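You operate a simulated robot arm through the tools that you are given. There is no shell and no other tool. Be economical: measure what you need, move in short steps, check, and stop when the job is done.

You are at the controls of a simulated robot arm. One attempt, no reset.

TASK
Record on the loaded belt from 0 to 6 MIN, then file it.
Fine: it goes into the small green rack; switch on, keep RECORD down till the pointer is at the mark, switch off before the belt comes out; hands off the belt while it runs.

Only the result counts: the job must be done as asked and must still hold three seconds after the hand-in. Knocking over, shifting, dropping, spilling or breaking anything else fails it.

THE ROBOT
A 7-joint arm with a two-finger parallel gripper, fixed in place. Base frame: the origin is at the foot of the arm, x ahead of it, y to its left, z up. Units: mm, degrees, N and s.
With the tool pointing down near the work surface it reaches from about 200 to 740 mm from the base axis. Its first joint turns from -166.0 to 166.0 degrees. Payload 1.57 kg.
The TCP is the grasp point between the finger pads, 30 mm short of the fingertips. In the tool frame z runs along the fingers and y along their closing line. Largest opening 110 mm; finger width 24, thickness 12; the body of the gripper, 48 by 112 mm, starts 78 mm behind the TCP.
Orientation is told as [roll, pitch, yaw] about the base's x, y, z axes, in that order, counted from this pose: with the fingers straight down and closing along the base's y, the tool's x points along the base's -x, its y along +y and its z along -z.

THE INTERFACE
- The arm moves only by the tool drive_tool. Its argument "steps" is a list of rows, each an object of numbers (a shift or turn left out is 0, a gripper value left out holds the last): "x", "y", "z": the shift along the tool's x, y, z in units of 20 mm (1.0 is 20 mm); "rx", "ry", "rz": the turn, a rotation vector about the tool's x, y, z in units of 4 degrees (1.0 is 4 degrees); "claw": the opening in per cent of the stroke, from 0 (shut) to 100 (fully open). In form: [{"x": .., "y": .., "z": .., "rx": .., "ry": .., "rz": .., "claw": ..}, ...]. A call has 1 to 12 rows; each row shifts and turns the commanded pose from where the row before left it, along the tool's axes as they then stand. A call with a number of a shift or a turn outside -1 to 1 is refused whole. A row lasts 0.2 s, in which the tool goes at most 50 mm and 8.6 degrees; a call with a longer step from one row to the next is refused whole, and so is a gripper value outside its range. Where a pose cannot be reached the arm comes as near as it can. A force on the tool above 40 N (or 10 N above the force at the start of the call, whichever is more), or a blocked arm, ends the call early, and 0.2 s more pass. Each finger travels about 45 mm/s and halts on what it meets, pressing with about 37 N; the grip force reading is that of the motor and also rises with nothing between the fingers. The clock runs only during rows and for 0.2 s after the last one: add rows that do not move to give the fingers time. The reply holds the time, the measured pose of the TCP, the force on the tool along the base axes, the opening and the grip force, in the units named above and with some noise, with the torque about the TCP (base axes, N m) and any sound that the robot's microphone picked up, and new pictures: "views" is both (left out), scene, wrist or none.
- Cameras (640 x 400 px; columns grow to the right, rows downward): "scene" is fixed at [398, 501.7, 1581.2]; the picture's right is [-0.98, -0.22, 0.00], its down [-0.17, 0.78, -0.60] and it looks along [0.13, -0.59, -0.80] (base axes); focal length 340 px, centre (320, 200). "wrist" rides on the gripper at [70, 16, -141] in the tool frame; the picture's right is [-0.23, 0.97, 0.00], its down [-0.85, -0.20, -0.48] and it looks along [-0.47, -0.11, 0.88] (tool axes); focal length 222 px, centre (320, 200). There is no depth. A picture from a camera that has moved, and an enlarged one, comes with that camera's place and axes in the base frame and with its lens.
- move_column(by): slides the trunk up (or, below 0, down) by that many mm; the arm rides with it, the base frame stays. It gives what a move gives, with no picture.
- inspect(camera, box): a new picture of the part [left, top, right, bottom] of that camera's present view, enlarged. The clock stands still meanwhile.
- close_job(): hands the job in; it is judged then, once.

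Go step by step. Nothing tells you positions but the pictures and the camera data: compare them with the known pose of the tool, close in by small moves and look again before you grip or let go. The budget is 120 turns and 200 pictures, counting those below and the enlarged ones. Unless the task says otherwise, let go and move clear before handing in, and close with one line.

The tools are called after "Request:" by a JSON object that holds its "api" and its "payload". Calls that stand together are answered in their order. drive_tool: Moves the arm, as the interface text tells. Its arguments: {"type":"object","properties":{"steps":{"type":"array","items":{"type":"object","properties":{"x":{"type":"number"},"y":{"type":"number"},"z":{"type":"number"},"rx":{"type":"number"},"ry":{"type":"number"},"rz":{"type":"number"},"claw":{"type":"number"}}}},"views":{"type":"string","enum":["both","scene","wrist","none"]}},"required":["steps"]} The other tools are called the same way: move_column (by) slides the trunk up or down; inspect (camera, box) takes an enlarged picture of a part of a camera's view; close_job () hands the job in.

At the start:

```text
clock: 0.0
tcp_pos: [448.0, 101.4, 1231.9]
tool_rot: [-0.1, -0.1, 0.0]
wrist_force: [0.9, -0.1, 0.6]
wrist_torque: [-0.02, 0.0, 0.01]
grip_width: 110.0
grip_force: 0.1
trunk travel left (down, up): [-525.0, 65.0]
```

scene: 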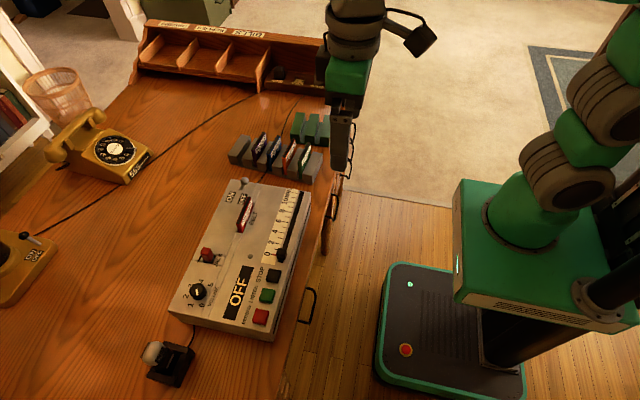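
wrist: 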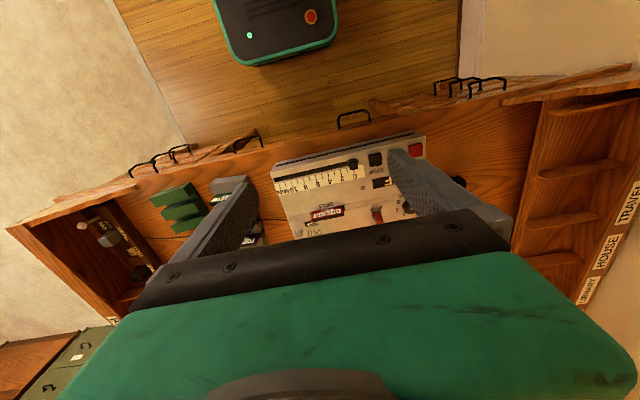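

I see a dictation recorder on the desk with a scale, lever/slider, buttons, and small racks behind it. I'll take enlarged looks first.

Request:
{"api": "inspect", "payload": {"camera": "scene", "box": [160, 170, 340, 345]}}

Request:
{"api": "inspect", "payload": {"camera": "scene", "box": [220, 100, 350, 190]}}

Request:
{"api": "inspect", "payload": {"camera": "wrist", "box": [150, 120, 470, 280]}}

```text
2.29 times, centred on (250, 258) of scene
camera zoom: at [398.0, 501.7, 1581.2], right [-0.98, -0.22, 0.0], down [-0.17, 0.78, -0.6], along [0.13, -0.59, -0.8], focal length 777 px, centre (480, 69)
```

zoom: 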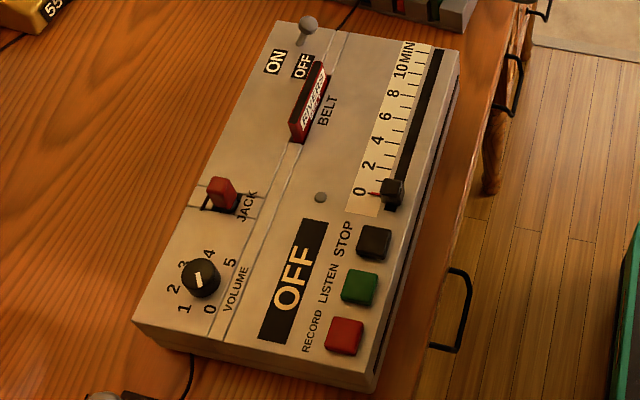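

```text
4.44 times, centred on (285, 145) of scene
camera zoom: at [398.0, 501.7, 1581.2], right [-0.98, -0.22, 0.0], down [-0.17, 0.78, -0.6], along [0.13, -0.59, -0.8], focal length 1510 px, centre (476, 444)
```

zoom: 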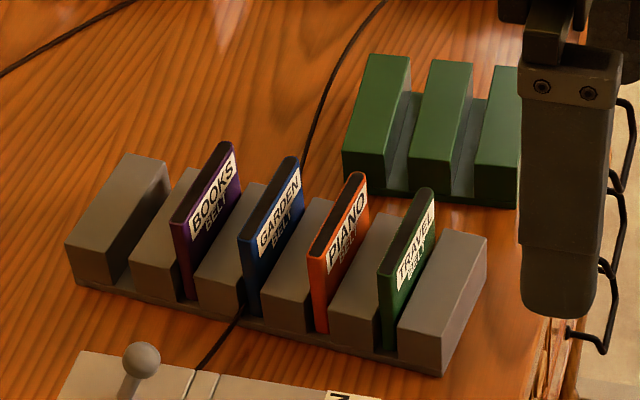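

```text
2.00 times, centred on (310, 200) of wrist
camera zoom: at [378.6, 117.0, 1373.3], right [0.23, 0.97, 0.0], down [0.85, -0.2, 0.48], along [0.47, -0.11, -0.88], focal length 444 px, centre (340, 200)
```

zoom: 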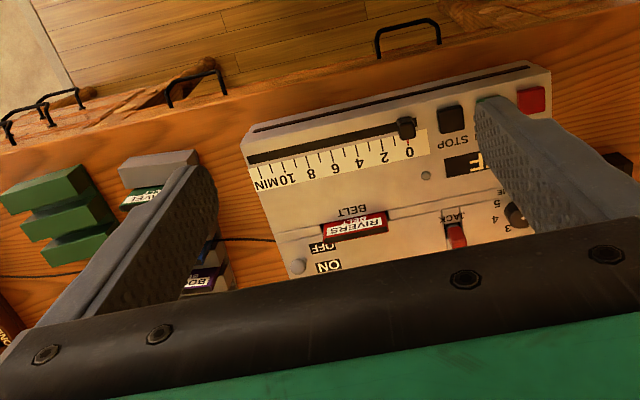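

I locate the machine top at about z=859, with the buttons at x≈570 (RECORD y≈302, STOP y≈207), the slider at (567,152), the lever near (730,-29) and the belt near (685,74). I'll lower the trunk first.

Request:
{"api": "move_column", "payload": {"by": -220}}

```text
clock: 2.3
tcp_pos: [447.2, 100.1, 1012.2]
tool_rot: [-0.1, 0.0, -0.1]
wrist_force: [-0.3, 0.5, 0.8]
wrist_torque: [0.02, -0.04, -0.03]
grip_width: 109.9
grip_force: 0.0
trunk travel left (down, up): [-305.0, 285.0]
```

Next I move above and short of the lever for a look.

Request:
{"api": "drive_tool", "payload": {"steps": [{"x": -1, "y": -0.65}, {"x": -1, "y": -0.65}, {"x": -1, "y": -0.65}, {"x": -1, "y": -0.65}, {"x": -1, "y": -0.65}, {"x": -1, "y": -0.65}, {"x": -1, "y": -0.65}, {"x": -1, "y": -0.65}, {"x": -1, "y": -0.65}, {"x": -1, "y": -0.65}, {}, {}]}}

```text
clock: 4.6
tcp_pos: [651.0, -29.2, 1012.4]
tool_rot: [0.0, -0.7, 0.0]
wrist_force: [17.7, 0.2, -22.8]
wrist_torque: [-0.04, 1.01, -0.02]
grip_width: 109.9
grip_force: 0.1
trunk travel left (down, up): [-305.0, 285.0]
stopped in row 11: the force on the tool passed its limit at 86 N (the readings are from after the stop); the commanded pose is now the measured one
camera wrist: at [579.7, -13.0, 1152.1], right [0.23, 0.97, 0.0], down [0.85, -0.2, 0.49], along [0.48, -0.11, -0.87], focal length 222 px, centre (320, 200)
```

scene: 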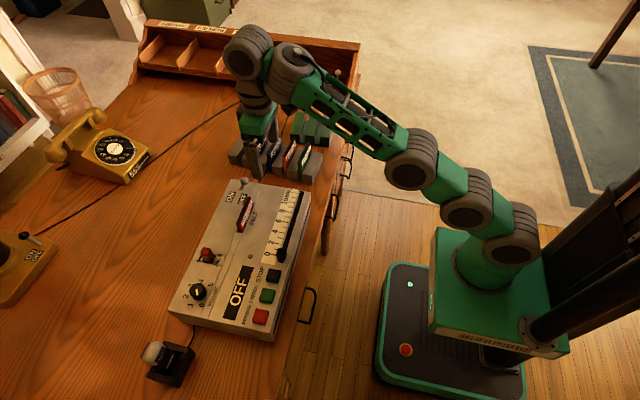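
wrist: 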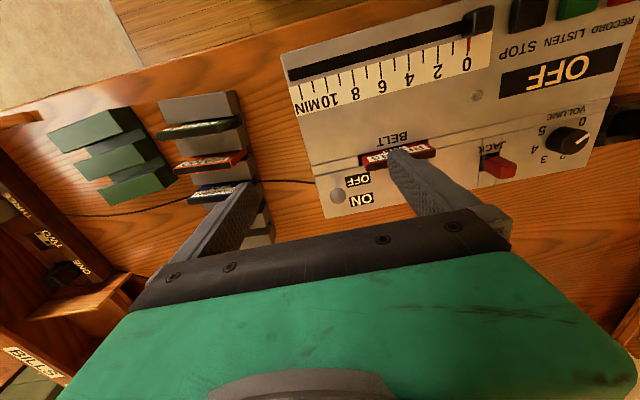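

The stop looks odd, since nothing is close to the fingers. I'll idle one row and read the force again.

Request:
{"api": "drive_tool", "payload": {"steps": [{}], "views": "none"}}

Request:
{"api": "inspect", "payload": {"camera": "scene", "box": [200, 10, 440, 200]}}

```text
clock: 5.2
tcp_pos: [652.9, -30.5, 1010.9]
tool_rot: [-0.1, -0.6, 0.1]
wrist_force: [11.7, -0.3, -13.8]
wrist_torque: [-0.03, 0.66, -0.02]
grip_width: 110.0
grip_force: 0.0
trunk travel left (down, up): [-305.0, 285.0]
stopped in row 1: the force on the tool passed its limit at 41 N (the readings are from after the stop); the commanded pose is now the measured one
```

```text
2.11 times, centred on (320, 105) of scene
camera zoom: at [398.0, 501.7, 1581.2], right [-0.98, -0.22, 0.0], down [-0.17, 0.78, -0.6], along [0.13, -0.59, -0.8], focal length 715 px, centre (320, 400)
```

zoom: 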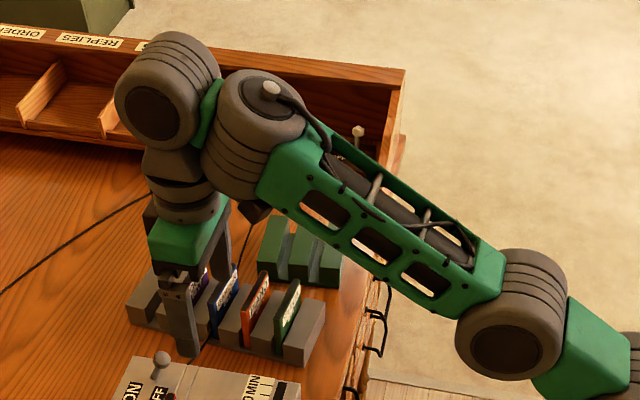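

The camera housing on the gripper seems to be pressing on the forearm. I'll back off, then change the posture by raising the trunk and keeping the tool low.

Request:
{"api": "drive_tool", "payload": {"steps": [{"x": 0.7}, {"x": 0.7}, {"x": 0.7}, {"x": 0.7}, {}], "views": "none"}}

```text
clock: 6.4
tcp_pos: [595.5, -30.8, 1010.0]
tool_rot: [0.0, -0.5, 0.0]
wrist_force: [0.1, -1.2, -0.3]
wrist_torque: [-0.02, -0.02, 0.02]
grip_width: 109.9
grip_force: 0.0
trunk travel left (down, up): [-305.0, 285.0]
```

Request:
{"api": "move_column", "payload": {"by": 160}}

Request:
{"api": "drive_tool", "payload": {"steps": [{"z": 1}, {"z": 1}, {"z": 1}, {"z": 1}, {"z": 1}, {"z": 1}, {"z": 1}, {"z": 1}, {"z": 1}, {"z": 0.5}, {}], "views": "scene"}}

```text
clock: 8.2
tcp_pos: [595.6, -28.0, 1168.6]
tool_rot: [-0.1, -0.6, 0.1]
wrist_force: [0.5, 0.2, -0.6]
wrist_torque: [-0.05, 0.02, -0.01]
grip_width: 110.2
grip_force: 0.2
trunk travel left (down, up): [-465.0, 125.0]
```

```text
clock: 10.6
tcp_pos: [596.8, -29.4, 978.8]
tool_rot: [0.0, -0.5, 0.0]
wrist_force: [0.4, 0.6, -0.3]
wrist_torque: [0.03, 0.0, 0.0]
grip_width: 110.2
grip_force: 0.1
trunk travel left (down, up): [-465.0, 125.0]
```

scene: 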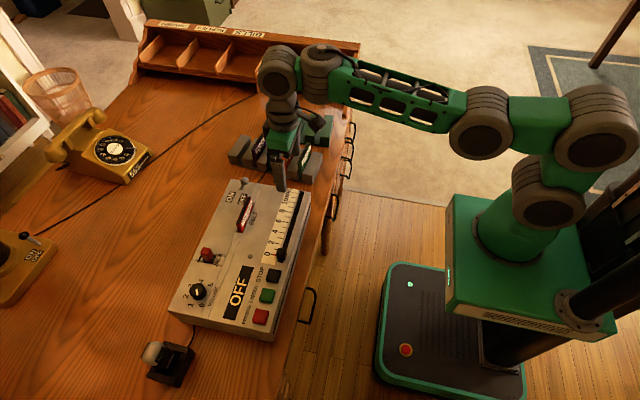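

Request:
{"api": "drive_tool", "payload": {"steps": [{"x": -0.9, "claw": 40}, {"x": -0.9}, {"x": -0.9}, {"x": -0.9}, {"x": -0.9}, {}]}}

```text
clock: 12.0
tcp_pos: [686.9, -29.4, 980.6]
tool_rot: [-0.2, -0.5, 0.1]
wrist_force: [0.4, 0.1, -1.1]
wrist_torque: [0.0, 0.03, 0.03]
grip_width: 44.1
grip_force: 0.0
trunk travel left (down, up): [-465.0, 125.0]
camera wrist: at [616.5, -12.4, 1121.0], right [0.23, 0.97, 0.0], down [0.85, -0.2, 0.49], along [0.47, -0.11, -0.87], focal length 222 px, centre (320, 200)
```

scene: 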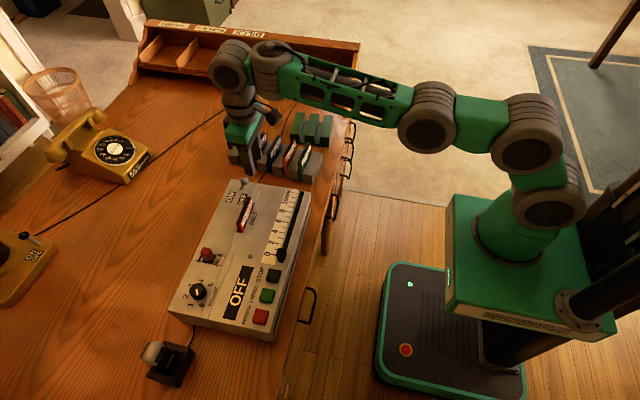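
wrist: 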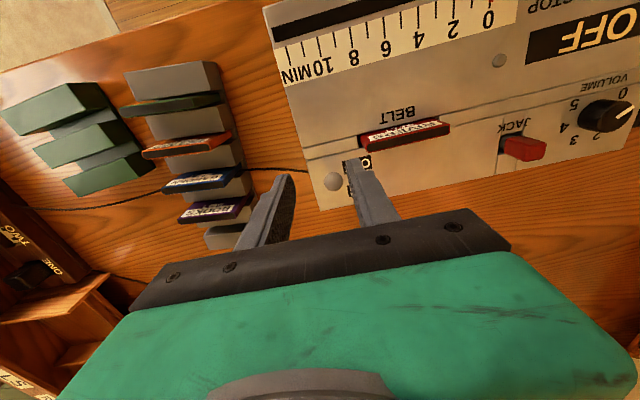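

I fix the ball of the lever at about (716,-21,899). I'll tilt the fingers outward by about 20° and approach along them.

Request:
{"api": "drive_tool", "payload": {"steps": [{"ry": -1, "y": 0.1}, {"ry": -1, "y": 0.1}, {"ry": -1, "y": 0.1}, {"ry": -1, "y": 0.1}, {"ry": -1}, {"z": 1}, {"z": 1}, {}]}}

```text
clock: 13.8
tcp_pos: [701.7, -21.3, 942.0]
tool_rot: [-0.1, -20.3, 0.0]
wrist_force: [-1.0, -0.6, 0.2]
wrist_torque: [0.0, -0.01, -0.01]
grip_width: 43.9
grip_force: 0.0
trunk travel left (down, up): [-465.0, 125.0]
camera wrist: at [586.4, -5.0, 1050.8], right [0.21, 0.97, 0.08], down [0.63, -0.2, 0.75], along [0.74, -0.11, -0.66], focal length 222 px, centre (320, 200)
```

scene: 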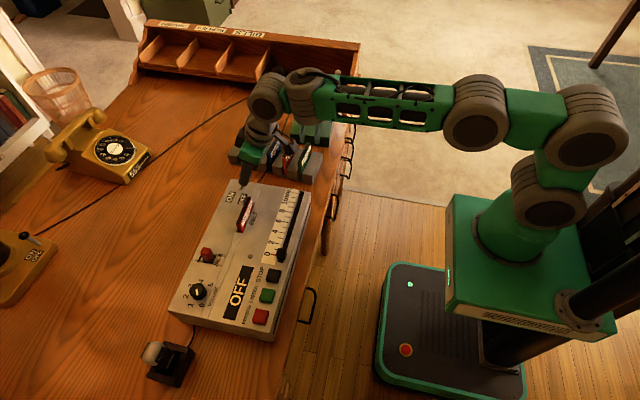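
wrist: 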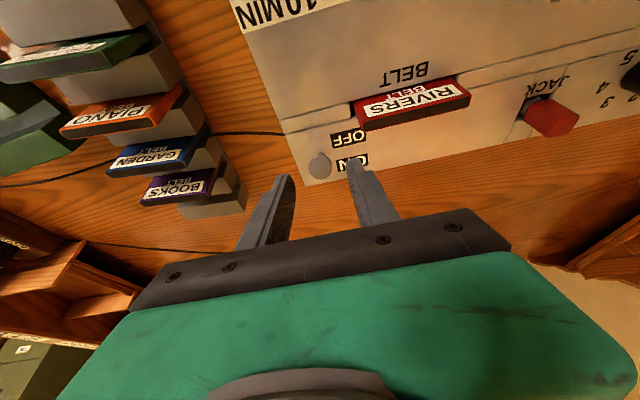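

Request:
{"api": "drive_tool", "payload": {"steps": [{"z": 0.7}, {"z": 0.7}, {"z": 0.5}, {}]}}

Request:
{"api": "inspect", "payload": {"camera": "scene", "box": [190, 130, 310, 230]}}

```text
clock: 14.8
tcp_pos: [714.6, -23.0, 907.6]
tool_rot: [-0.1, -20.5, 0.0]
wrist_force: [0.4, 0.0, 0.3]
wrist_torque: [-0.02, -0.01, 0.01]
grip_width: 44.0
grip_force: 0.0
trunk travel left (down, up): [-465.0, 125.0]
camera wrist: at [599.8, -5.4, 1015.4], right [0.21, 0.97, 0.08], down [0.63, -0.2, 0.75], along [0.74, -0.11, -0.66], focal length 222 px, centre (320, 200)
```

scene: 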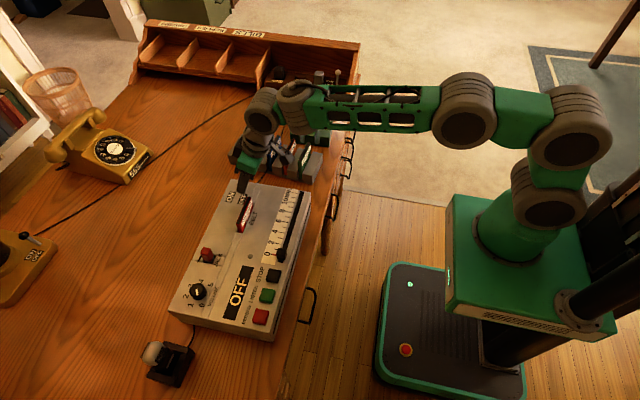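
wrist: 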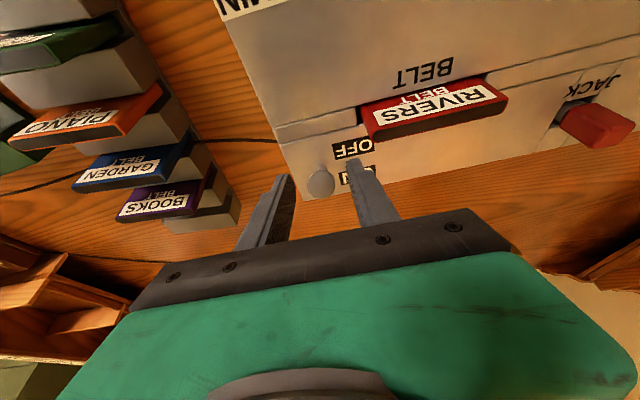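

```text
4.00 times, centred on (250, 180) of scene
camera zoom: at [398.0, 501.7, 1581.2], right [-0.98, -0.22, 0.0], down [-0.17, 0.78, -0.6], along [0.13, -0.59, -0.8], focal length 1359 px, centre (600, 280)
```

zoom: 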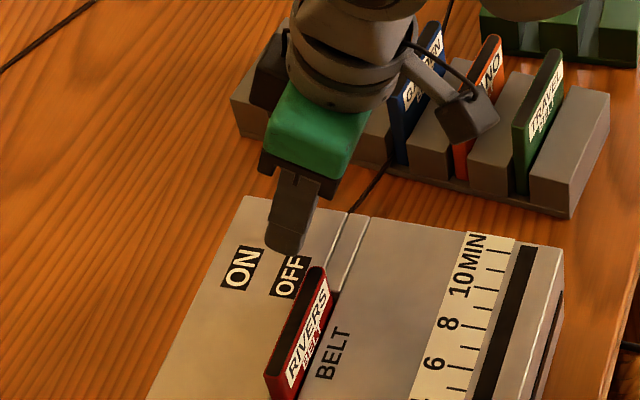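

The ball sits between the fingers, so I close on it.

Request:
{"api": "drive_tool", "payload": {"steps": [{"z": 0.2, "claw": 5}, {}, {}, {}, {}], "views": "wrist"}}

```text
clock: 16.0
tcp_pos: [716.1, -21.6, 903.3]
tool_rot: [-0.1, -20.5, 0.0]
wrist_force: [0.2, 3.9, -0.1]
wrist_torque: [0.09, 0.04, 0.03]
grip_width: 20.8
grip_force: 34.1
trunk travel left (down, up): [-465.0, 125.0]
camera wrist: at [601.1, -4.7, 1011.9], right [0.21, 0.97, 0.08], down [0.63, -0.2, 0.75], along [0.74, -0.11, -0.66], focal length 222 px, centre (320, 200)
```

wrist: 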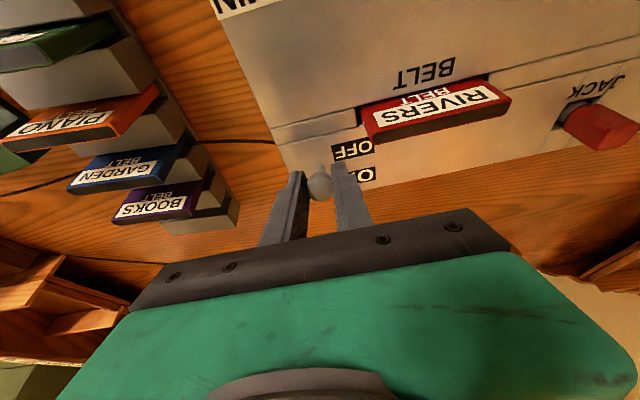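

Request:
{"api": "drive_tool", "payload": {"steps": [{"x": -0.4, "z": 0.1}, {"x": -0.4, "z": 0.1}, {"x": -0.38, "z": 0.14}, {"x": -0.38, "z": 0.18}, {}]}}

```text
clock: 17.2
tcp_pos: [749.7, -22.3, 903.1]
tool_rot: [-0.1, -20.5, -0.1]
wrist_force: [-2.2, 1.0, -0.3]
wrist_torque: [0.01, 0.31, 0.02]
grip_width: 20.7
grip_force: 34.0
trunk travel left (down, up): [-465.0, 125.0]
camera wrist: at [634.7, -4.7, 1011.7], right [0.21, 0.97, 0.08], down [0.63, -0.2, 0.75], along [0.74, -0.11, -0.66], focal length 222 px, centre (320, 200)
```

scene: 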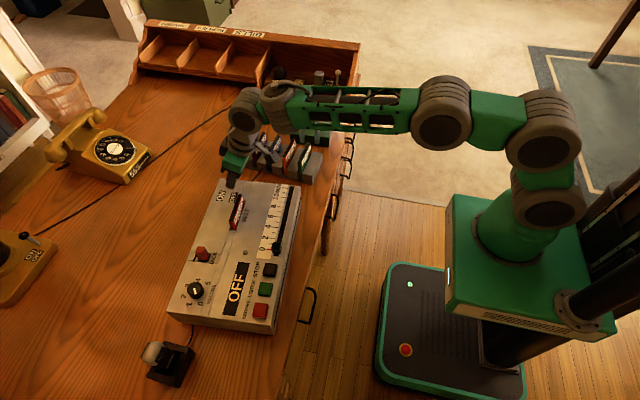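
wrist: 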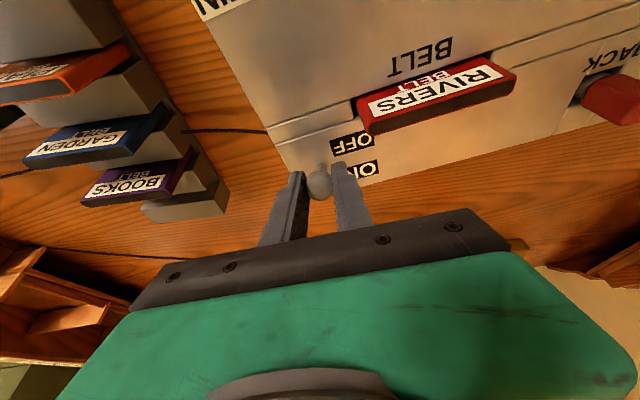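

The machine appears to have shifted with the lever. I need a close look before doing anything else.

Request:
{"api": "inspect", "payload": {"camera": "scene", "box": [160, 170, 340, 345]}}

Request:
{"api": "inspect", "payload": {"camera": "wrist", "box": [250, 100, 410, 220]}}

```text
2.29 times, centred on (250, 258) of scene
camera zoom: at [398.0, 501.7, 1581.2], right [-0.98, -0.22, 0.0], down [-0.17, 0.78, -0.6], along [0.13, -0.59, -0.8], focal length 777 px, centre (480, 69)
```

zoom: 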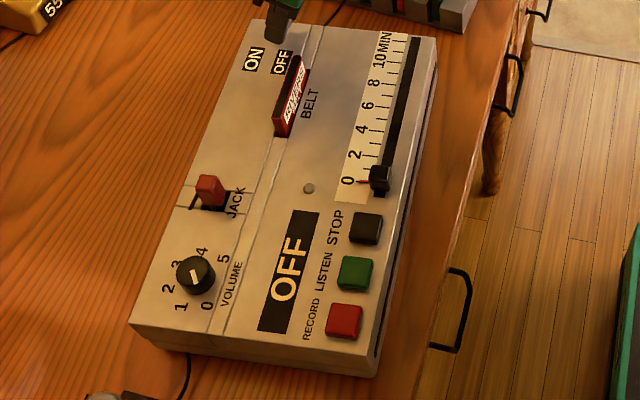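

```text
3.33 times, centred on (330, 160) of wrist
camera zoom: at [634.7, -4.7, 1011.7], right [0.21, 0.97, 0.08], down [0.63, -0.2, 0.75], along [0.74, -0.11, -0.66], focal length 740 px, centre (287, 333)
```

zoom: 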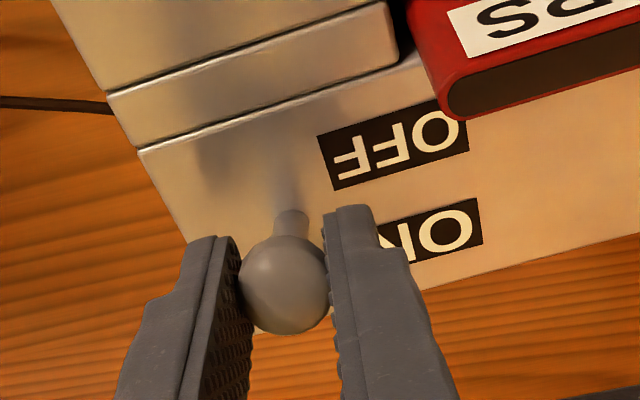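

The lever didn't turn; the grip held it rigid and the machine pivoted instead. I'll reverse exactly that motion to bring the machine back.

Request:
{"api": "drive_tool", "payload": {"steps": [{"x": 0.38, "z": -0.18}, {"x": 0.38, "z": -0.14}, {"x": 0.4, "z": -0.1}, {"x": 0.4, "z": -0.1}, {}], "views": "none"}}

Request:
{"api": "inspect", "payload": {"camera": "scene", "box": [160, 170, 340, 345]}}

```text
clock: 18.4
tcp_pos: [717.4, -23.5, 903.3]
tool_rot: [-0.2, -20.5, 0.0]
wrist_force: [3.9, -5.3, -0.2]
wrist_torque: [-0.06, -0.06, -0.02]
grip_width: 20.8
grip_force: 34.3
trunk travel left (down, up): [-465.0, 125.0]
```

```text
2.29 times, centred on (250, 258) of scene
camera zoom: at [398.0, 501.7, 1581.2], right [-0.98, -0.22, 0.0], down [-0.17, 0.78, -0.6], along [0.13, -0.59, -0.8], focal length 777 px, centre (480, 69)
```

zoom: 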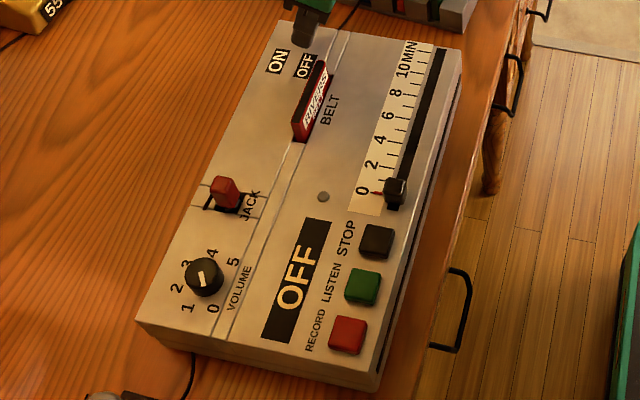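

The machine is back within about 4 mm. Now I'll release, go vertical with closed fingers, and push the ball from the -x side instead.

Request:
{"api": "drive_tool", "payload": {"steps": [{"claw": 40}, {}, {}, {"z": -1}, {"z": -1}, {"z": -1}, {"ry": 1}, {"ry": 1, "claw": 0}, {"ry": 1}, {"ry": 1}, {"ry": 1, "x": 0.8}, {}]}}

```text
clock: 21.0
tcp_pos: [677.5, -22.9, 960.1]
tool_rot: [-0.1, -0.4, 0.0]
wrist_force: [0.0, 0.6, 0.4]
wrist_torque: [0.03, 0.0, -0.01]
grip_width: 0.0
grip_force: 21.8
trunk travel left (down, up): [-465.0, 125.0]
camera wrist: at [608.0, -4.8, 1099.9], right [0.23, 0.97, 0.0], down [0.85, -0.2, 0.49], along [0.47, -0.11, -0.87], focal length 222 px, centre (320, 200)
```

scene: 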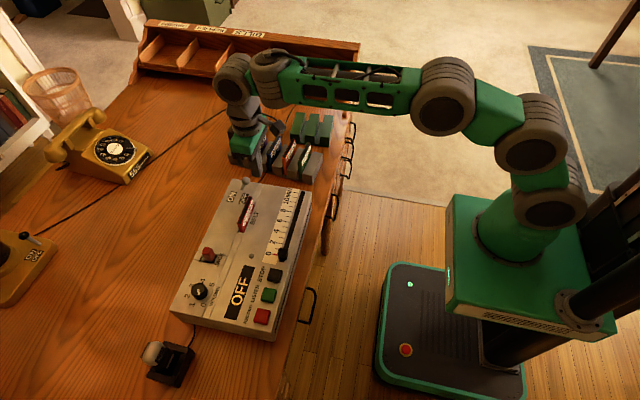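
wrist: 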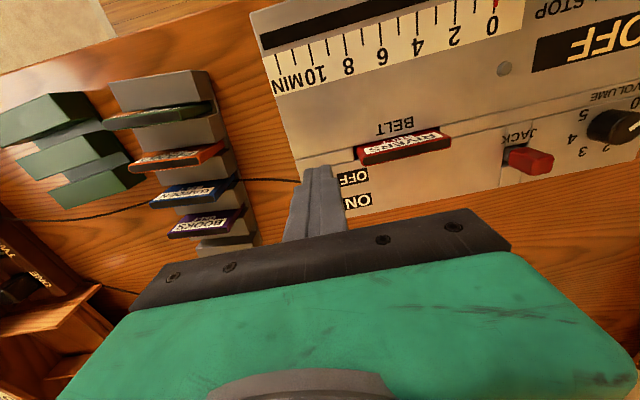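

Request:
{"api": "drive_tool", "payload": {"steps": [{"z": 0.75}, {"z": 0.75}, {"z": 0.75}, {"x": -0.4}, {"x": -0.25}, {"x": -0.25}, {"x": -0.25}, {}], "views": "none"}}

Request:
{"api": "inspect", "payload": {"camera": "scene", "box": [160, 170, 340, 345]}}

```text
clock: 22.8
tcp_pos: [701.9, -21.3, 914.0]
tool_rot: [-0.1, -0.5, 0.1]
wrist_force: [-1.1, 0.0, -0.7]
wrist_torque: [0.0, 0.02, 0.01]
grip_width: 0.1
grip_force: 21.1
trunk travel left (down, up): [-465.0, 125.0]
heard: click
```

```text
2.29 times, centred on (250, 258) of scene
camera zoom: at [398.0, 501.7, 1581.2], right [-0.98, -0.22, 0.0], down [-0.17, 0.78, -0.6], along [0.13, -0.59, -0.8], focal length 777 px, centre (480, 69)
```

zoom: 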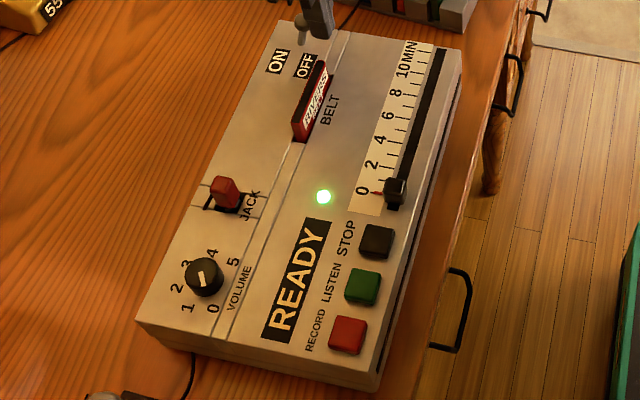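

There was a click, the sign reads READY, and the machine didn't move. Next I retreat and go over to RECORD.

Request:
{"api": "drive_tool", "payload": {"steps": [{"x": 0.8}, {"z": -1}, {"z": -1}, {"z": -1}, {"x": 0.6, "y": 0.9}, {"x": 0.6, "y": 0.9}, {"x": 0.6, "y": 0.9}, {"x": 0.6, "y": 0.9}, {"x": 0.6, "y": 0.9}, {"x": 0.6, "y": 0.9}, {"x": 0.6, "y": 0.9}, {"x": 0.6, "y": 0.9}], "views": "none"}}

Request:
{"api": "drive_tool", "payload": {"steps": [{"x": 0.4, "y": 0.9}, {"x": 0.4, "y": 0.9}, {"x": 0.4, "y": 0.9}, {"x": 0.2, "y": 0.9}, {"y": 0.9}, {"y": 0.9}, {"y": 0.9}, {"y": 0.9}, {"y": 0.9}, {"z": 1}, {}]}}

```text
clock: 25.4
tcp_pos: [590.6, 122.8, 972.5]
tool_rot: [-0.1, -0.5, 0.0]
wrist_force: [0.0, -1.7, -0.7]
wrist_torque: [0.0, -0.02, -0.01]
grip_width: 0.0
grip_force: 21.2
trunk travel left (down, up): [-465.0, 125.0]
heard: click
```

```text
clock: 27.8
tcp_pos: [561.8, 285.5, 952.3]
tool_rot: [-0.2, -0.6, 0.1]
wrist_force: [0.0, -0.1, 0.4]
wrist_torque: [-0.02, -0.03, 0.02]
grip_width: 0.1
grip_force: 21.4
trunk travel left (down, up): [-465.0, 125.0]
camera wrist: at [491.4, 301.8, 1092.5], right [0.23, 0.97, 0.0], down [0.85, -0.2, 0.49], along [0.47, -0.11, -0.87], focal length 222 px, centre (320, 200)
```

scene: 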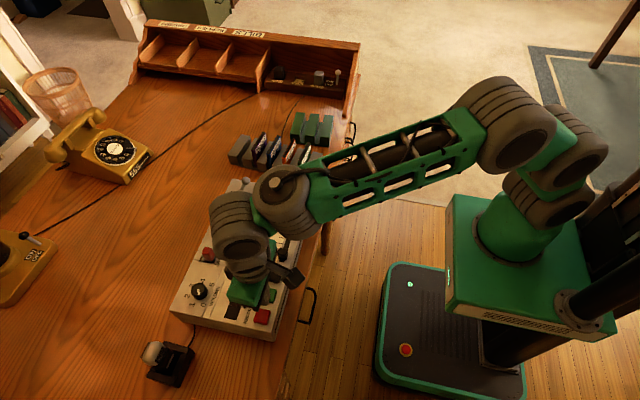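
wrist: 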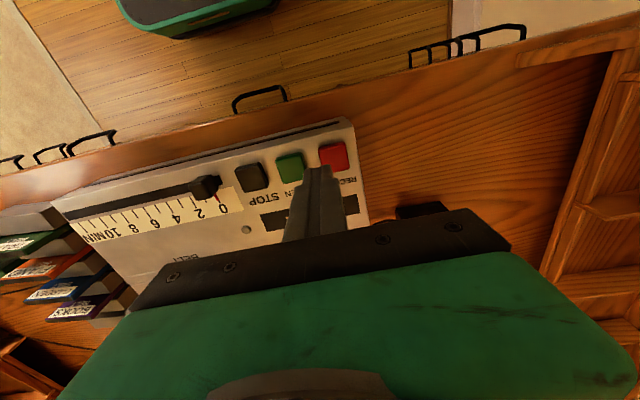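

A second click sounded on the retreat, and the lamp looks dark. I'll check it.

Request:
{"api": "inspect", "payload": {"camera": "wrist", "box": [180, 120, 400, 280]}}

Request:
{"api": "inspect", "payload": {"camera": "scene", "box": [200, 170, 320, 345]}}

```text
2.50 times, centred on (290, 200) of wrist
camera zoom: at [491.4, 301.8, 1092.5], right [0.23, 0.97, 0.0], down [0.85, -0.2, 0.49], along [0.47, -0.11, -0.87], focal length 555 px, centre (395, 200)
```

zoom: 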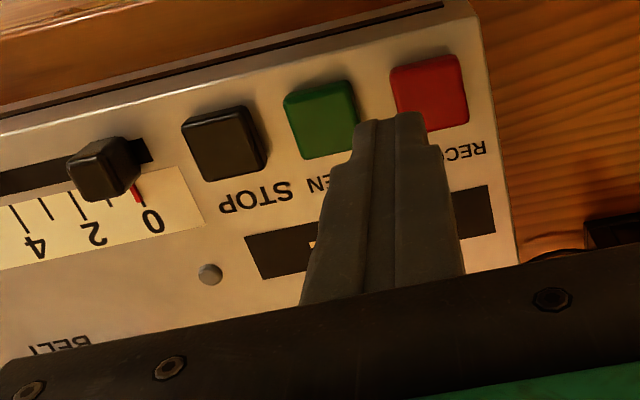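

```text
2.29 times, centred on (260, 258) of scene
camera zoom: at [398.0, 501.7, 1581.2], right [-0.98, -0.22, 0.0], down [-0.17, 0.78, -0.6], along [0.13, -0.59, -0.8], focal length 777 px, centre (457, 69)
```

zoom: 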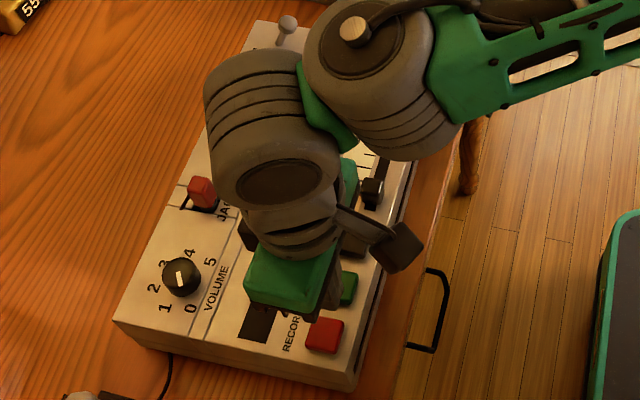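

The lever wasn't far enough and fell back to OFF. I'll go back and push it past its middle.

Request:
{"api": "drive_tool", "payload": {"steps": [{"z": -1}, {"y": -0.9}, {"y": -0.9}, {"y": -0.9}, {"y": -0.9}, {"y": -0.9}, {"x": -0.2, "y": -0.9}, {"x": -0.4, "y": -0.9}, {"x": -0.4, "y": -0.9}, {"x": -0.4, "y": -0.9}], "views": "none"}}

Request:
{"api": "drive_tool", "payload": {"steps": [{"x": -0.6, "y": -0.9}, {"x": -0.6, "y": -0.9}, {"x": -0.6, "y": -0.9}, {"x": -0.6, "y": -0.9}, {"x": -0.6, "y": -0.9}, {"x": -0.6, "y": -0.9}, {"x": -0.6, "y": -0.9}, {"x": -0.6, "y": -0.9}, {}], "views": "none"}}

Request:
{"api": "drive_tool", "payload": {"steps": [{"z": 1}, {"z": 1}, {"z": 0.9}, {"x": -0.4}, {"x": -0.4}, {"x": -0.3}, {"x": -0.3}, {"x": -0.3}, {"x": -0.3}, {}]}}

Request:
{"api": "inspect", "payload": {"camera": "scene", "box": [160, 170, 340, 345]}}

```text
clock: 30.0
tcp_pos: [591.0, 122.9, 972.1]
tool_rot: [0.0, -0.5, 0.1]
wrist_force: [-0.2, -0.1, -0.6]
wrist_torque: [0.0, 0.0, -0.01]
grip_width: 0.0
grip_force: 20.8
trunk travel left (down, up): [-465.0, 125.0]
```

```text
clock: 32.0
tcp_pos: [686.4, -20.7, 975.3]
tool_rot: [-0.1, -0.6, -0.1]
wrist_force: [0.6, 0.4, -0.3]
wrist_torque: [-0.03, 0.02, -0.01]
grip_width: 0.0
grip_force: 20.8
trunk travel left (down, up): [-465.0, 125.0]
```

```text
clock: 34.2
tcp_pos: [726.9, -21.2, 917.1]
tool_rot: [-0.1, -0.4, 0.0]
wrist_force: [0.1, 0.3, -0.3]
wrist_torque: [0.03, -0.02, -0.01]
grip_width: 0.0
grip_force: 21.6
trunk travel left (down, up): [-465.0, 125.0]
heard: click
camera wrist: at [655.8, -4.8, 1057.1], right [0.23, 0.97, 0.0], down [0.85, -0.2, 0.49], along [0.47, -0.11, -0.87], focal length 222 px, centre (320, 200)
```

scene: 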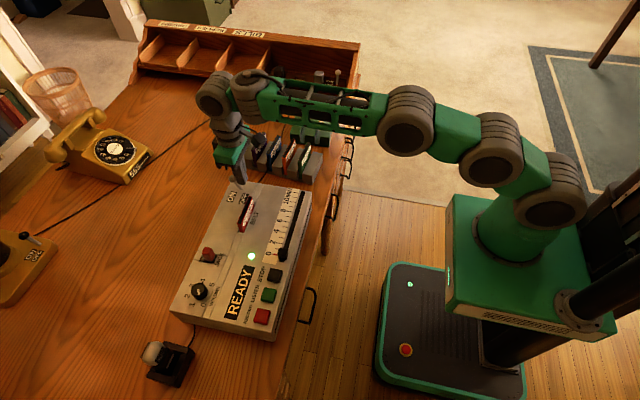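
wrist: 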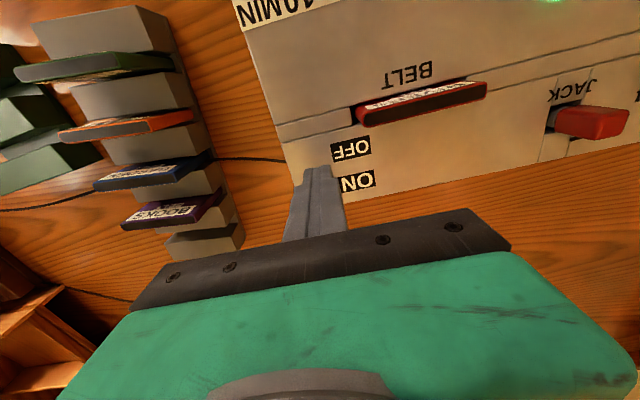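

```text
2.29 times, centred on (250, 258) of scene
camera zoom: at [398.0, 501.7, 1581.2], right [-0.98, -0.22, 0.0], down [-0.17, 0.78, -0.6], along [0.13, -0.59, -0.8], focal length 777 px, centre (480, 69)
```

zoom: 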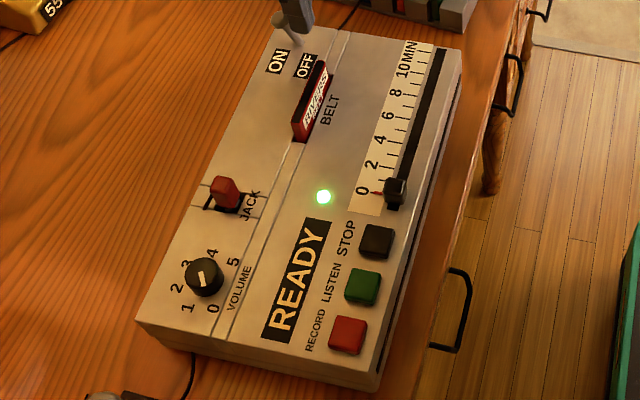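

READY again with the lever thrown fully and the machine still. I retreat and check that it stays on.

Request:
{"api": "drive_tool", "payload": {"steps": [{"x": 0.8}, {"x": 0.8}, {"z": -1}, {"z": -1}, {"z": -1}, {}], "views": "none"}}

Request:
{"api": "inspect", "payload": {"camera": "scene", "box": [160, 170, 340, 345]}}

```text
clock: 35.6
tcp_pos: [694.0, -22.3, 976.7]
tool_rot: [-0.1, -0.5, 0.0]
wrist_force: [0.4, -0.4, 0.0]
wrist_torque: [0.0, 0.03, 0.05]
grip_width: 0.2
grip_force: 21.8
trunk travel left (down, up): [-465.0, 125.0]
```

```text
2.29 times, centred on (250, 258) of scene
camera zoom: at [398.0, 501.7, 1581.2], right [-0.98, -0.22, 0.0], down [-0.17, 0.78, -0.6], along [0.13, -0.59, -0.8], focal length 777 px, centre (480, 69)
```

zoom: 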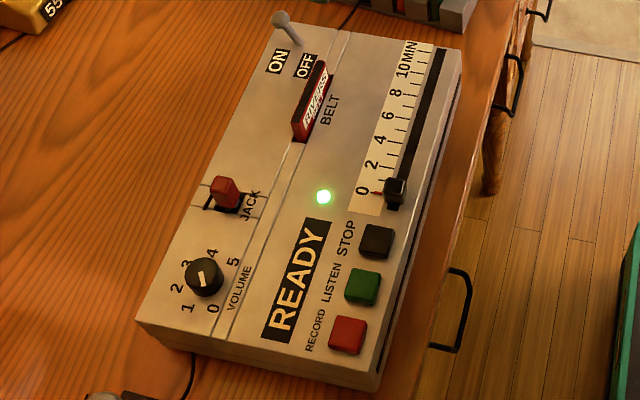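

It stays on. Next I go over RECORD at about (568,298).

Request:
{"api": "drive_tool", "payload": {"steps": [{"x": 0.6, "y": 0.9}, {"x": 0.6, "y": 0.9}, {"x": 0.6, "y": 0.9}, {"x": 0.6, "y": 0.9}, {"x": 0.6, "y": 0.9}, {"x": 0.6, "y": 0.9}, {"x": 0.6, "y": 0.9}, {"x": 0.6, "y": 0.9}, {"x": 0.4, "y": 0.9}, {"x": 0.4, "y": 0.9}], "views": "none"}}

Request:
{"api": "drive_tool", "payload": {"steps": [{"x": 0.4, "y": 0.9}, {"x": 0.2, "y": 0.9}, {"y": 0.9}, {"y": 0.9}, {"y": 0.9}, {"y": 0.9}, {"y": 0.85}, {"z": 1}, {"z": 1}, {"z": 0.5}, {}]}}

```text
clock: 37.8
tcp_pos: [581.3, 159.7, 975.0]
tool_rot: [-0.1, -0.4, -0.1]
wrist_force: [0.0, 0.1, -0.2]
wrist_torque: [-0.02, -0.04, 0.0]
grip_width: 0.0
grip_force: 20.8
trunk travel left (down, up): [-465.0, 125.0]
```

```text
clock: 40.2
tcp_pos: [570.2, 283.8, 924.9]
tool_rot: [-0.1, -0.5, 0.1]
wrist_force: [0.2, 0.4, -0.2]
wrist_torque: [0.02, 0.0, -0.03]
grip_width: 0.0
grip_force: 21.4
trunk travel left (down, up): [-465.0, 125.0]
camera wrist: at [499.7, 299.7, 1065.2], right [0.23, 0.97, 0.0], down [0.85, -0.2, 0.49], along [0.47, -0.11, -0.87], focal length 222 px, centre (320, 200)
```

scene: 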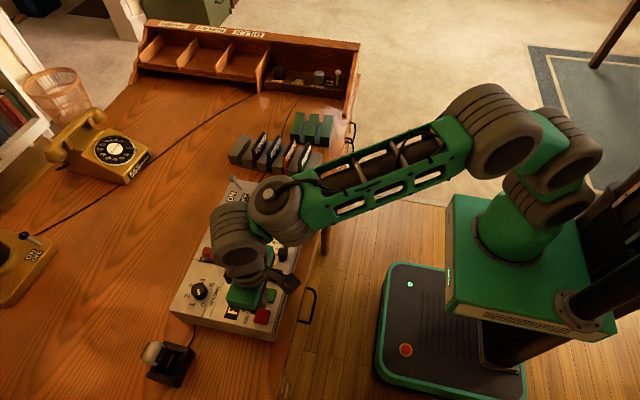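
wrist: 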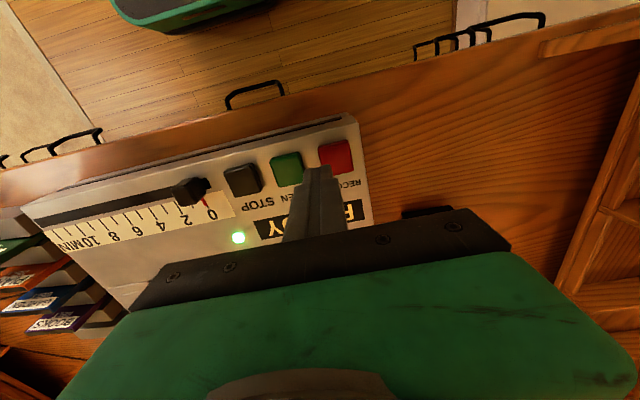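

Request:
{"api": "drive_tool", "payload": {"steps": [{"y": 0.76, "x": 0.15}, {"z": 0.7}, {}], "views": "wrist"}}

Request:
{"api": "inspect", "payload": {"camera": "scene", "box": [200, 250, 320, 345]}}

```text
clock: 41.0
tcp_pos: [569.0, 298.5, 910.1]
tool_rot: [-0.1, -0.5, 0.0]
wrist_force: [-1.1, 0.2, 0.2]
wrist_torque: [-0.02, 0.03, -0.01]
grip_width: 0.3
grip_force: 21.7
trunk travel left (down, up): [-465.0, 125.0]
camera wrist: at [496.9, 315.1, 1051.4], right [0.23, 0.97, 0.0], down [0.85, -0.2, 0.49], along [0.47, -0.11, -0.87], focal length 222 px, centre (320, 200)
```

wrist: 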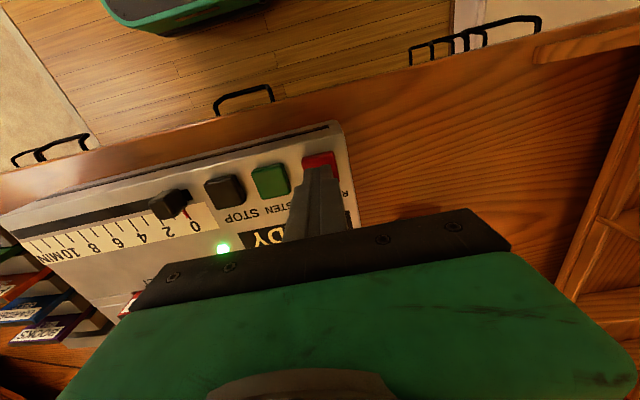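

```text
4.21 times, centred on (260, 298) of scene
camera zoom: at [398.0, 501.7, 1581.2], right [-0.98, -0.22, 0.0], down [-0.17, 0.78, -0.6], along [0.13, -0.59, -0.8], focal length 1431 px, centre (573, -210)
```

zoom: 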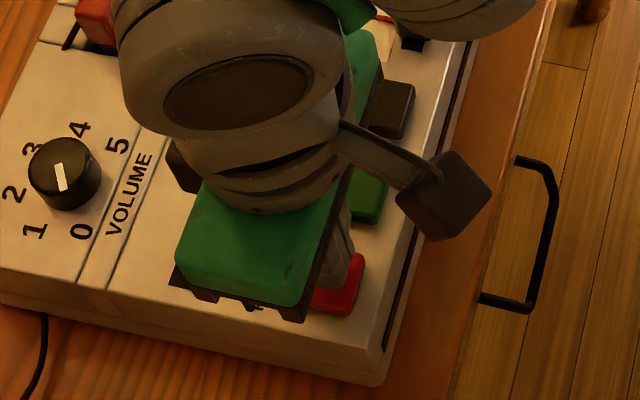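

The tip is over RECORD. I press down gently.

Request:
{"api": "drive_tool", "payload": {"steps": [{"z": 0.25}, {"z": 0.2}], "views": "wrist"}}

```text
clock: 41.6
tcp_pos: [567.6, 298.5, 900.3]
tool_rot: [-0.1, -0.5, 0.1]
wrist_force: [0.1, 0.0, 0.6]
wrist_torque: [0.0, -0.01, -0.01]
grip_width: 0.0
grip_force: 21.2
trunk travel left (down, up): [-465.0, 125.0]
camera wrist: at [496.9, 315.1, 1042.1], right [0.23, 0.97, 0.0], down [0.85, -0.2, 0.49], along [0.47, -0.11, -0.87], focal length 222 px, centre (320, 200)
```

wrist: 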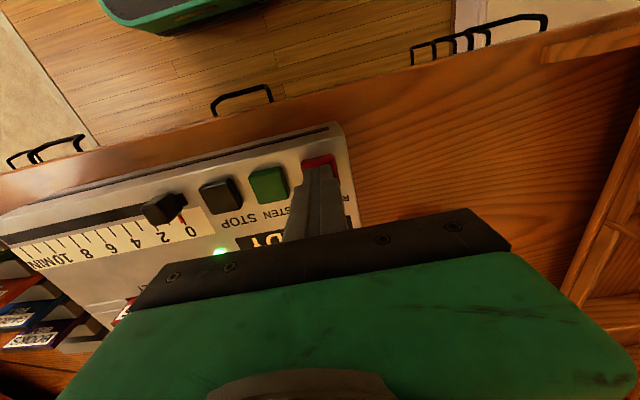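

Request:
{"api": "drive_tool", "payload": {"steps": [{"z": 0.2}], "views": "none"}}

```text
clock: 42.0
tcp_pos: [567.7, 296.9, 896.5]
tool_rot: [-0.1, -0.5, 0.0]
wrist_force: [0.8, -0.2, 0.2]
wrist_torque: [0.0, 0.02, -0.02]
grip_width: 0.2
grip_force: 22.0
trunk travel left (down, up): [-465.0, 125.0]
```

Request:
{"api": "drive_tool", "payload": {"steps": [{"z": 0.15}], "views": "none"}}

```text
clock: 42.4
tcp_pos: [568.3, 298.0, 894.6]
tool_rot: [-0.1, -0.5, 0.1]
wrist_force: [1.0, -0.1, 1.7]
wrist_torque: [0.0, 0.02, 0.02]
grip_width: 0.0
grip_force: 21.3
trunk travel left (down, up): [-465.0, 125.0]
```

Request:
{"api": "drive_tool", "payload": {"steps": [{"z": 0.15}], "views": "wrist"}}

```text
clock: 42.8
tcp_pos: [567.7, 298.2, 893.0]
tool_rot: [-0.2, -0.5, 0.0]
wrist_force: [0.0, -0.8, 2.6]
wrist_torque: [-0.05, 0.02, 0.01]
grip_width: 0.1
grip_force: 21.5
trunk travel left (down, up): [-465.0, 125.0]
heard: click
camera wrist: at [496.8, 314.9, 1032.5], right [0.23, 0.97, 0.0], down [0.85, -0.2, 0.49], along [0.47, -0.11, -0.87], focal length 222 px, centre (320, 200)
```

wrist: 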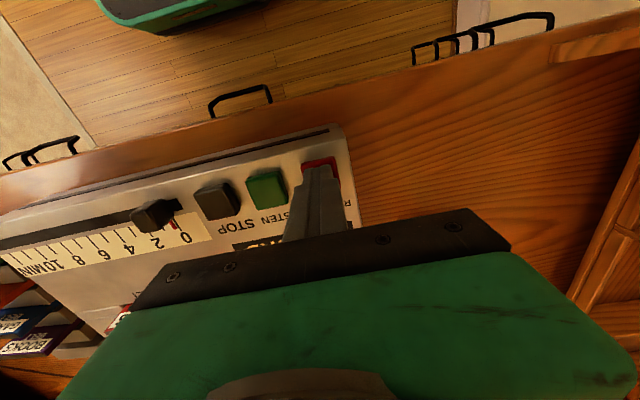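

Click: recording has begun. I add a touch more pressure and watch the pointer.

Request:
{"api": "drive_tool", "payload": {"steps": [{"z": 0.08}, {}, {}], "views": "none"}}

Request:
{"api": "inspect", "payload": {"camera": "wrist", "box": [0, 140, 260, 300]}}

```text
clock: 43.6
tcp_pos: [567.1, 298.2, 891.3]
tool_rot: [-0.1, -0.7, -0.1]
wrist_force: [0.3, -2.3, 9.7]
wrist_torque: [-0.07, 0.04, 0.01]
grip_width: 0.0
grip_force: 21.0
trunk travel left (down, up): [-465.0, 125.0]
```

```text
2.46 times, centred on (130, 220) of wrist
camera zoom: at [496.6, 314.9, 1031.5], right [0.23, 0.97, 0.0], down [0.85, -0.2, 0.49], along [0.48, -0.11, -0.87], focal length 547 px, centre (788, 151)
```

zoom: 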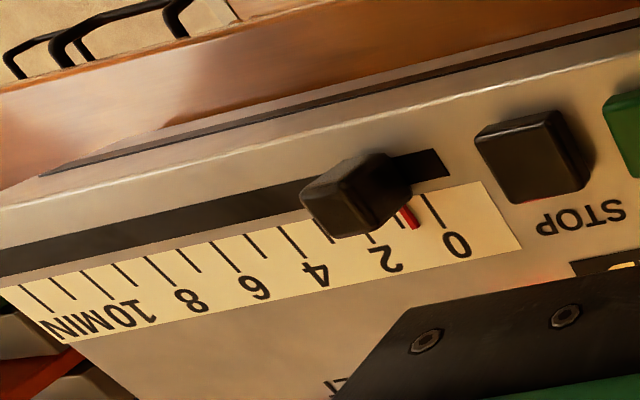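

Request:
{"api": "drive_tool", "payload": {"steps": [{}, {}, {}, {}, {}, {}, {}, {}, {}], "views": "scene"}}

Request:
{"api": "inspect", "payload": {"camera": "wrist", "box": [0, 140, 260, 300]}}

```text
clock: 45.6
tcp_pos: [567.6, 298.2, 889.6]
tool_rot: [-0.1, -0.6, 0.0]
wrist_force: [4.1, -1.3, 11.7]
wrist_torque: [-0.07, -0.01, -0.01]
grip_width: 0.3
grip_force: 21.7
trunk travel left (down, up): [-465.0, 125.0]
```

scene: 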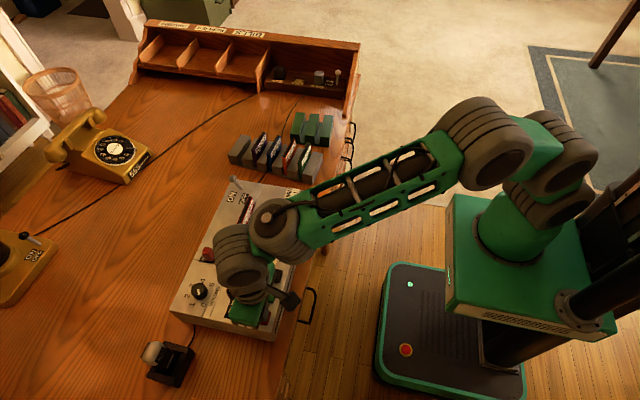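

```text
2.46 times, centred on (130, 220) of wrist
camera zoom: at [496.5, 315.0, 1031.2], right [0.23, 0.97, 0.0], down [0.85, -0.2, 0.49], along [0.47, -0.11, -0.87], focal length 547 px, centre (788, 151)
```

zoom: 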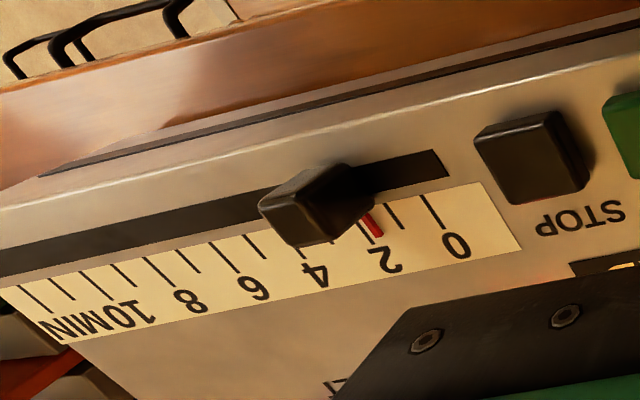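

Request:
{"api": "drive_tool", "payload": {"steps": [{}, {}, {}, {}, {}, {}, {}, {}, {}, {}, {}, {}], "views": "none"}}

Request:
{"api": "drive_tool", "payload": {"steps": [{}, {}, {}, {}, {}, {}, {}, {}, {}], "views": "scene"}}

Request:
{"api": "inspect", "payload": {"camera": "wrist", "box": [0, 180, 180, 290]}}

```text
clock: 48.2
tcp_pos: [567.1, 298.0, 890.5]
tool_rot: [-0.2, -0.6, 0.0]
wrist_force: [2.8, -0.1, 11.5]
wrist_torque: [-0.02, 0.0, 0.06]
grip_width: 0.0
grip_force: 21.3
trunk travel left (down, up): [-465.0, 125.0]
```

```text
clock: 50.2
tcp_pos: [567.4, 298.2, 891.5]
tool_rot: [-0.1, -0.6, 0.0]
wrist_force: [1.4, 0.3, 11.5]
wrist_torque: [0.05, 0.09, -0.01]
grip_width: 0.0
grip_force: 20.8
trunk travel left (down, up): [-465.0, 125.0]
```

scene: 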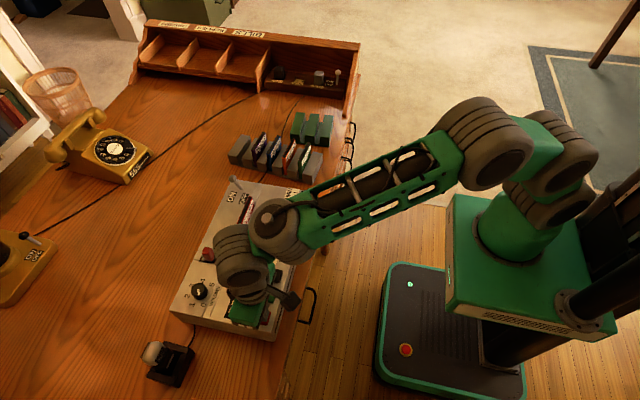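

```text
3.56 times, centred on (90, 235) of wrist
camera zoom: at [496.2, 315.1, 1031.1], right [0.23, 0.97, 0.0], down [0.85, -0.2, 0.49], along [0.47, -0.11, -0.87], focal length 790 px, centre (1138, 76)
```

zoom: 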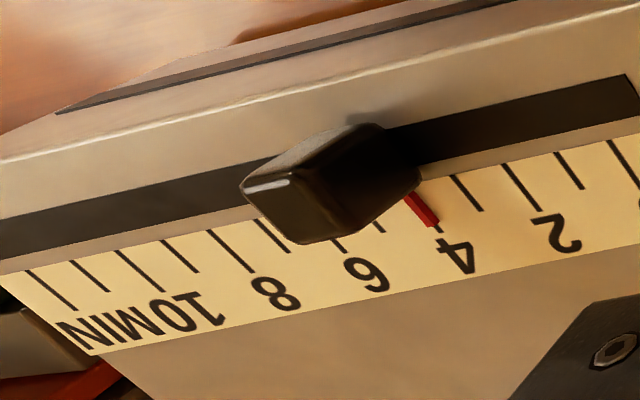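

Pointer is at 4 at t=50.2, so the rate is about 0.5 min/s and 6 should come at about 54.2. I'll wait to 52.8 and check.

Request:
{"api": "drive_tool", "payload": {"steps": [{}, {}, {}, {}, {}, {}, {}, {}, {}, {}, {}, {}], "views": "none"}}

Request:
{"api": "inspect", "payload": {"camera": "wrist", "box": [20, 200, 140, 275]}}

```text
clock: 52.8
tcp_pos: [566.6, 297.8, 890.0]
tool_rot: [0.0, -0.7, 0.0]
wrist_force: [1.3, -0.7, 11.7]
wrist_torque: [0.04, 0.08, -0.03]
grip_width: 0.3
grip_force: 21.0
trunk travel left (down, up): [-465.0, 125.0]
```

```text
5.33 times, centred on (80, 238) of wrist
camera zoom: at [496.2, 315.1, 1031.2], right [0.23, 0.97, 0.0], down [0.85, -0.2, 0.49], along [0.47, -0.11, -0.87], focal length 1185 px, centre (1600, 0)
```

zoom: 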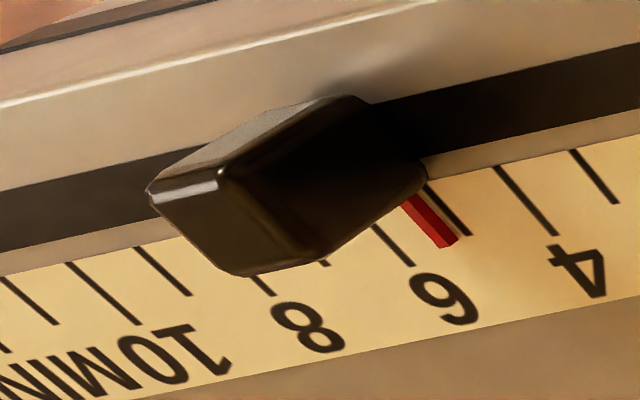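

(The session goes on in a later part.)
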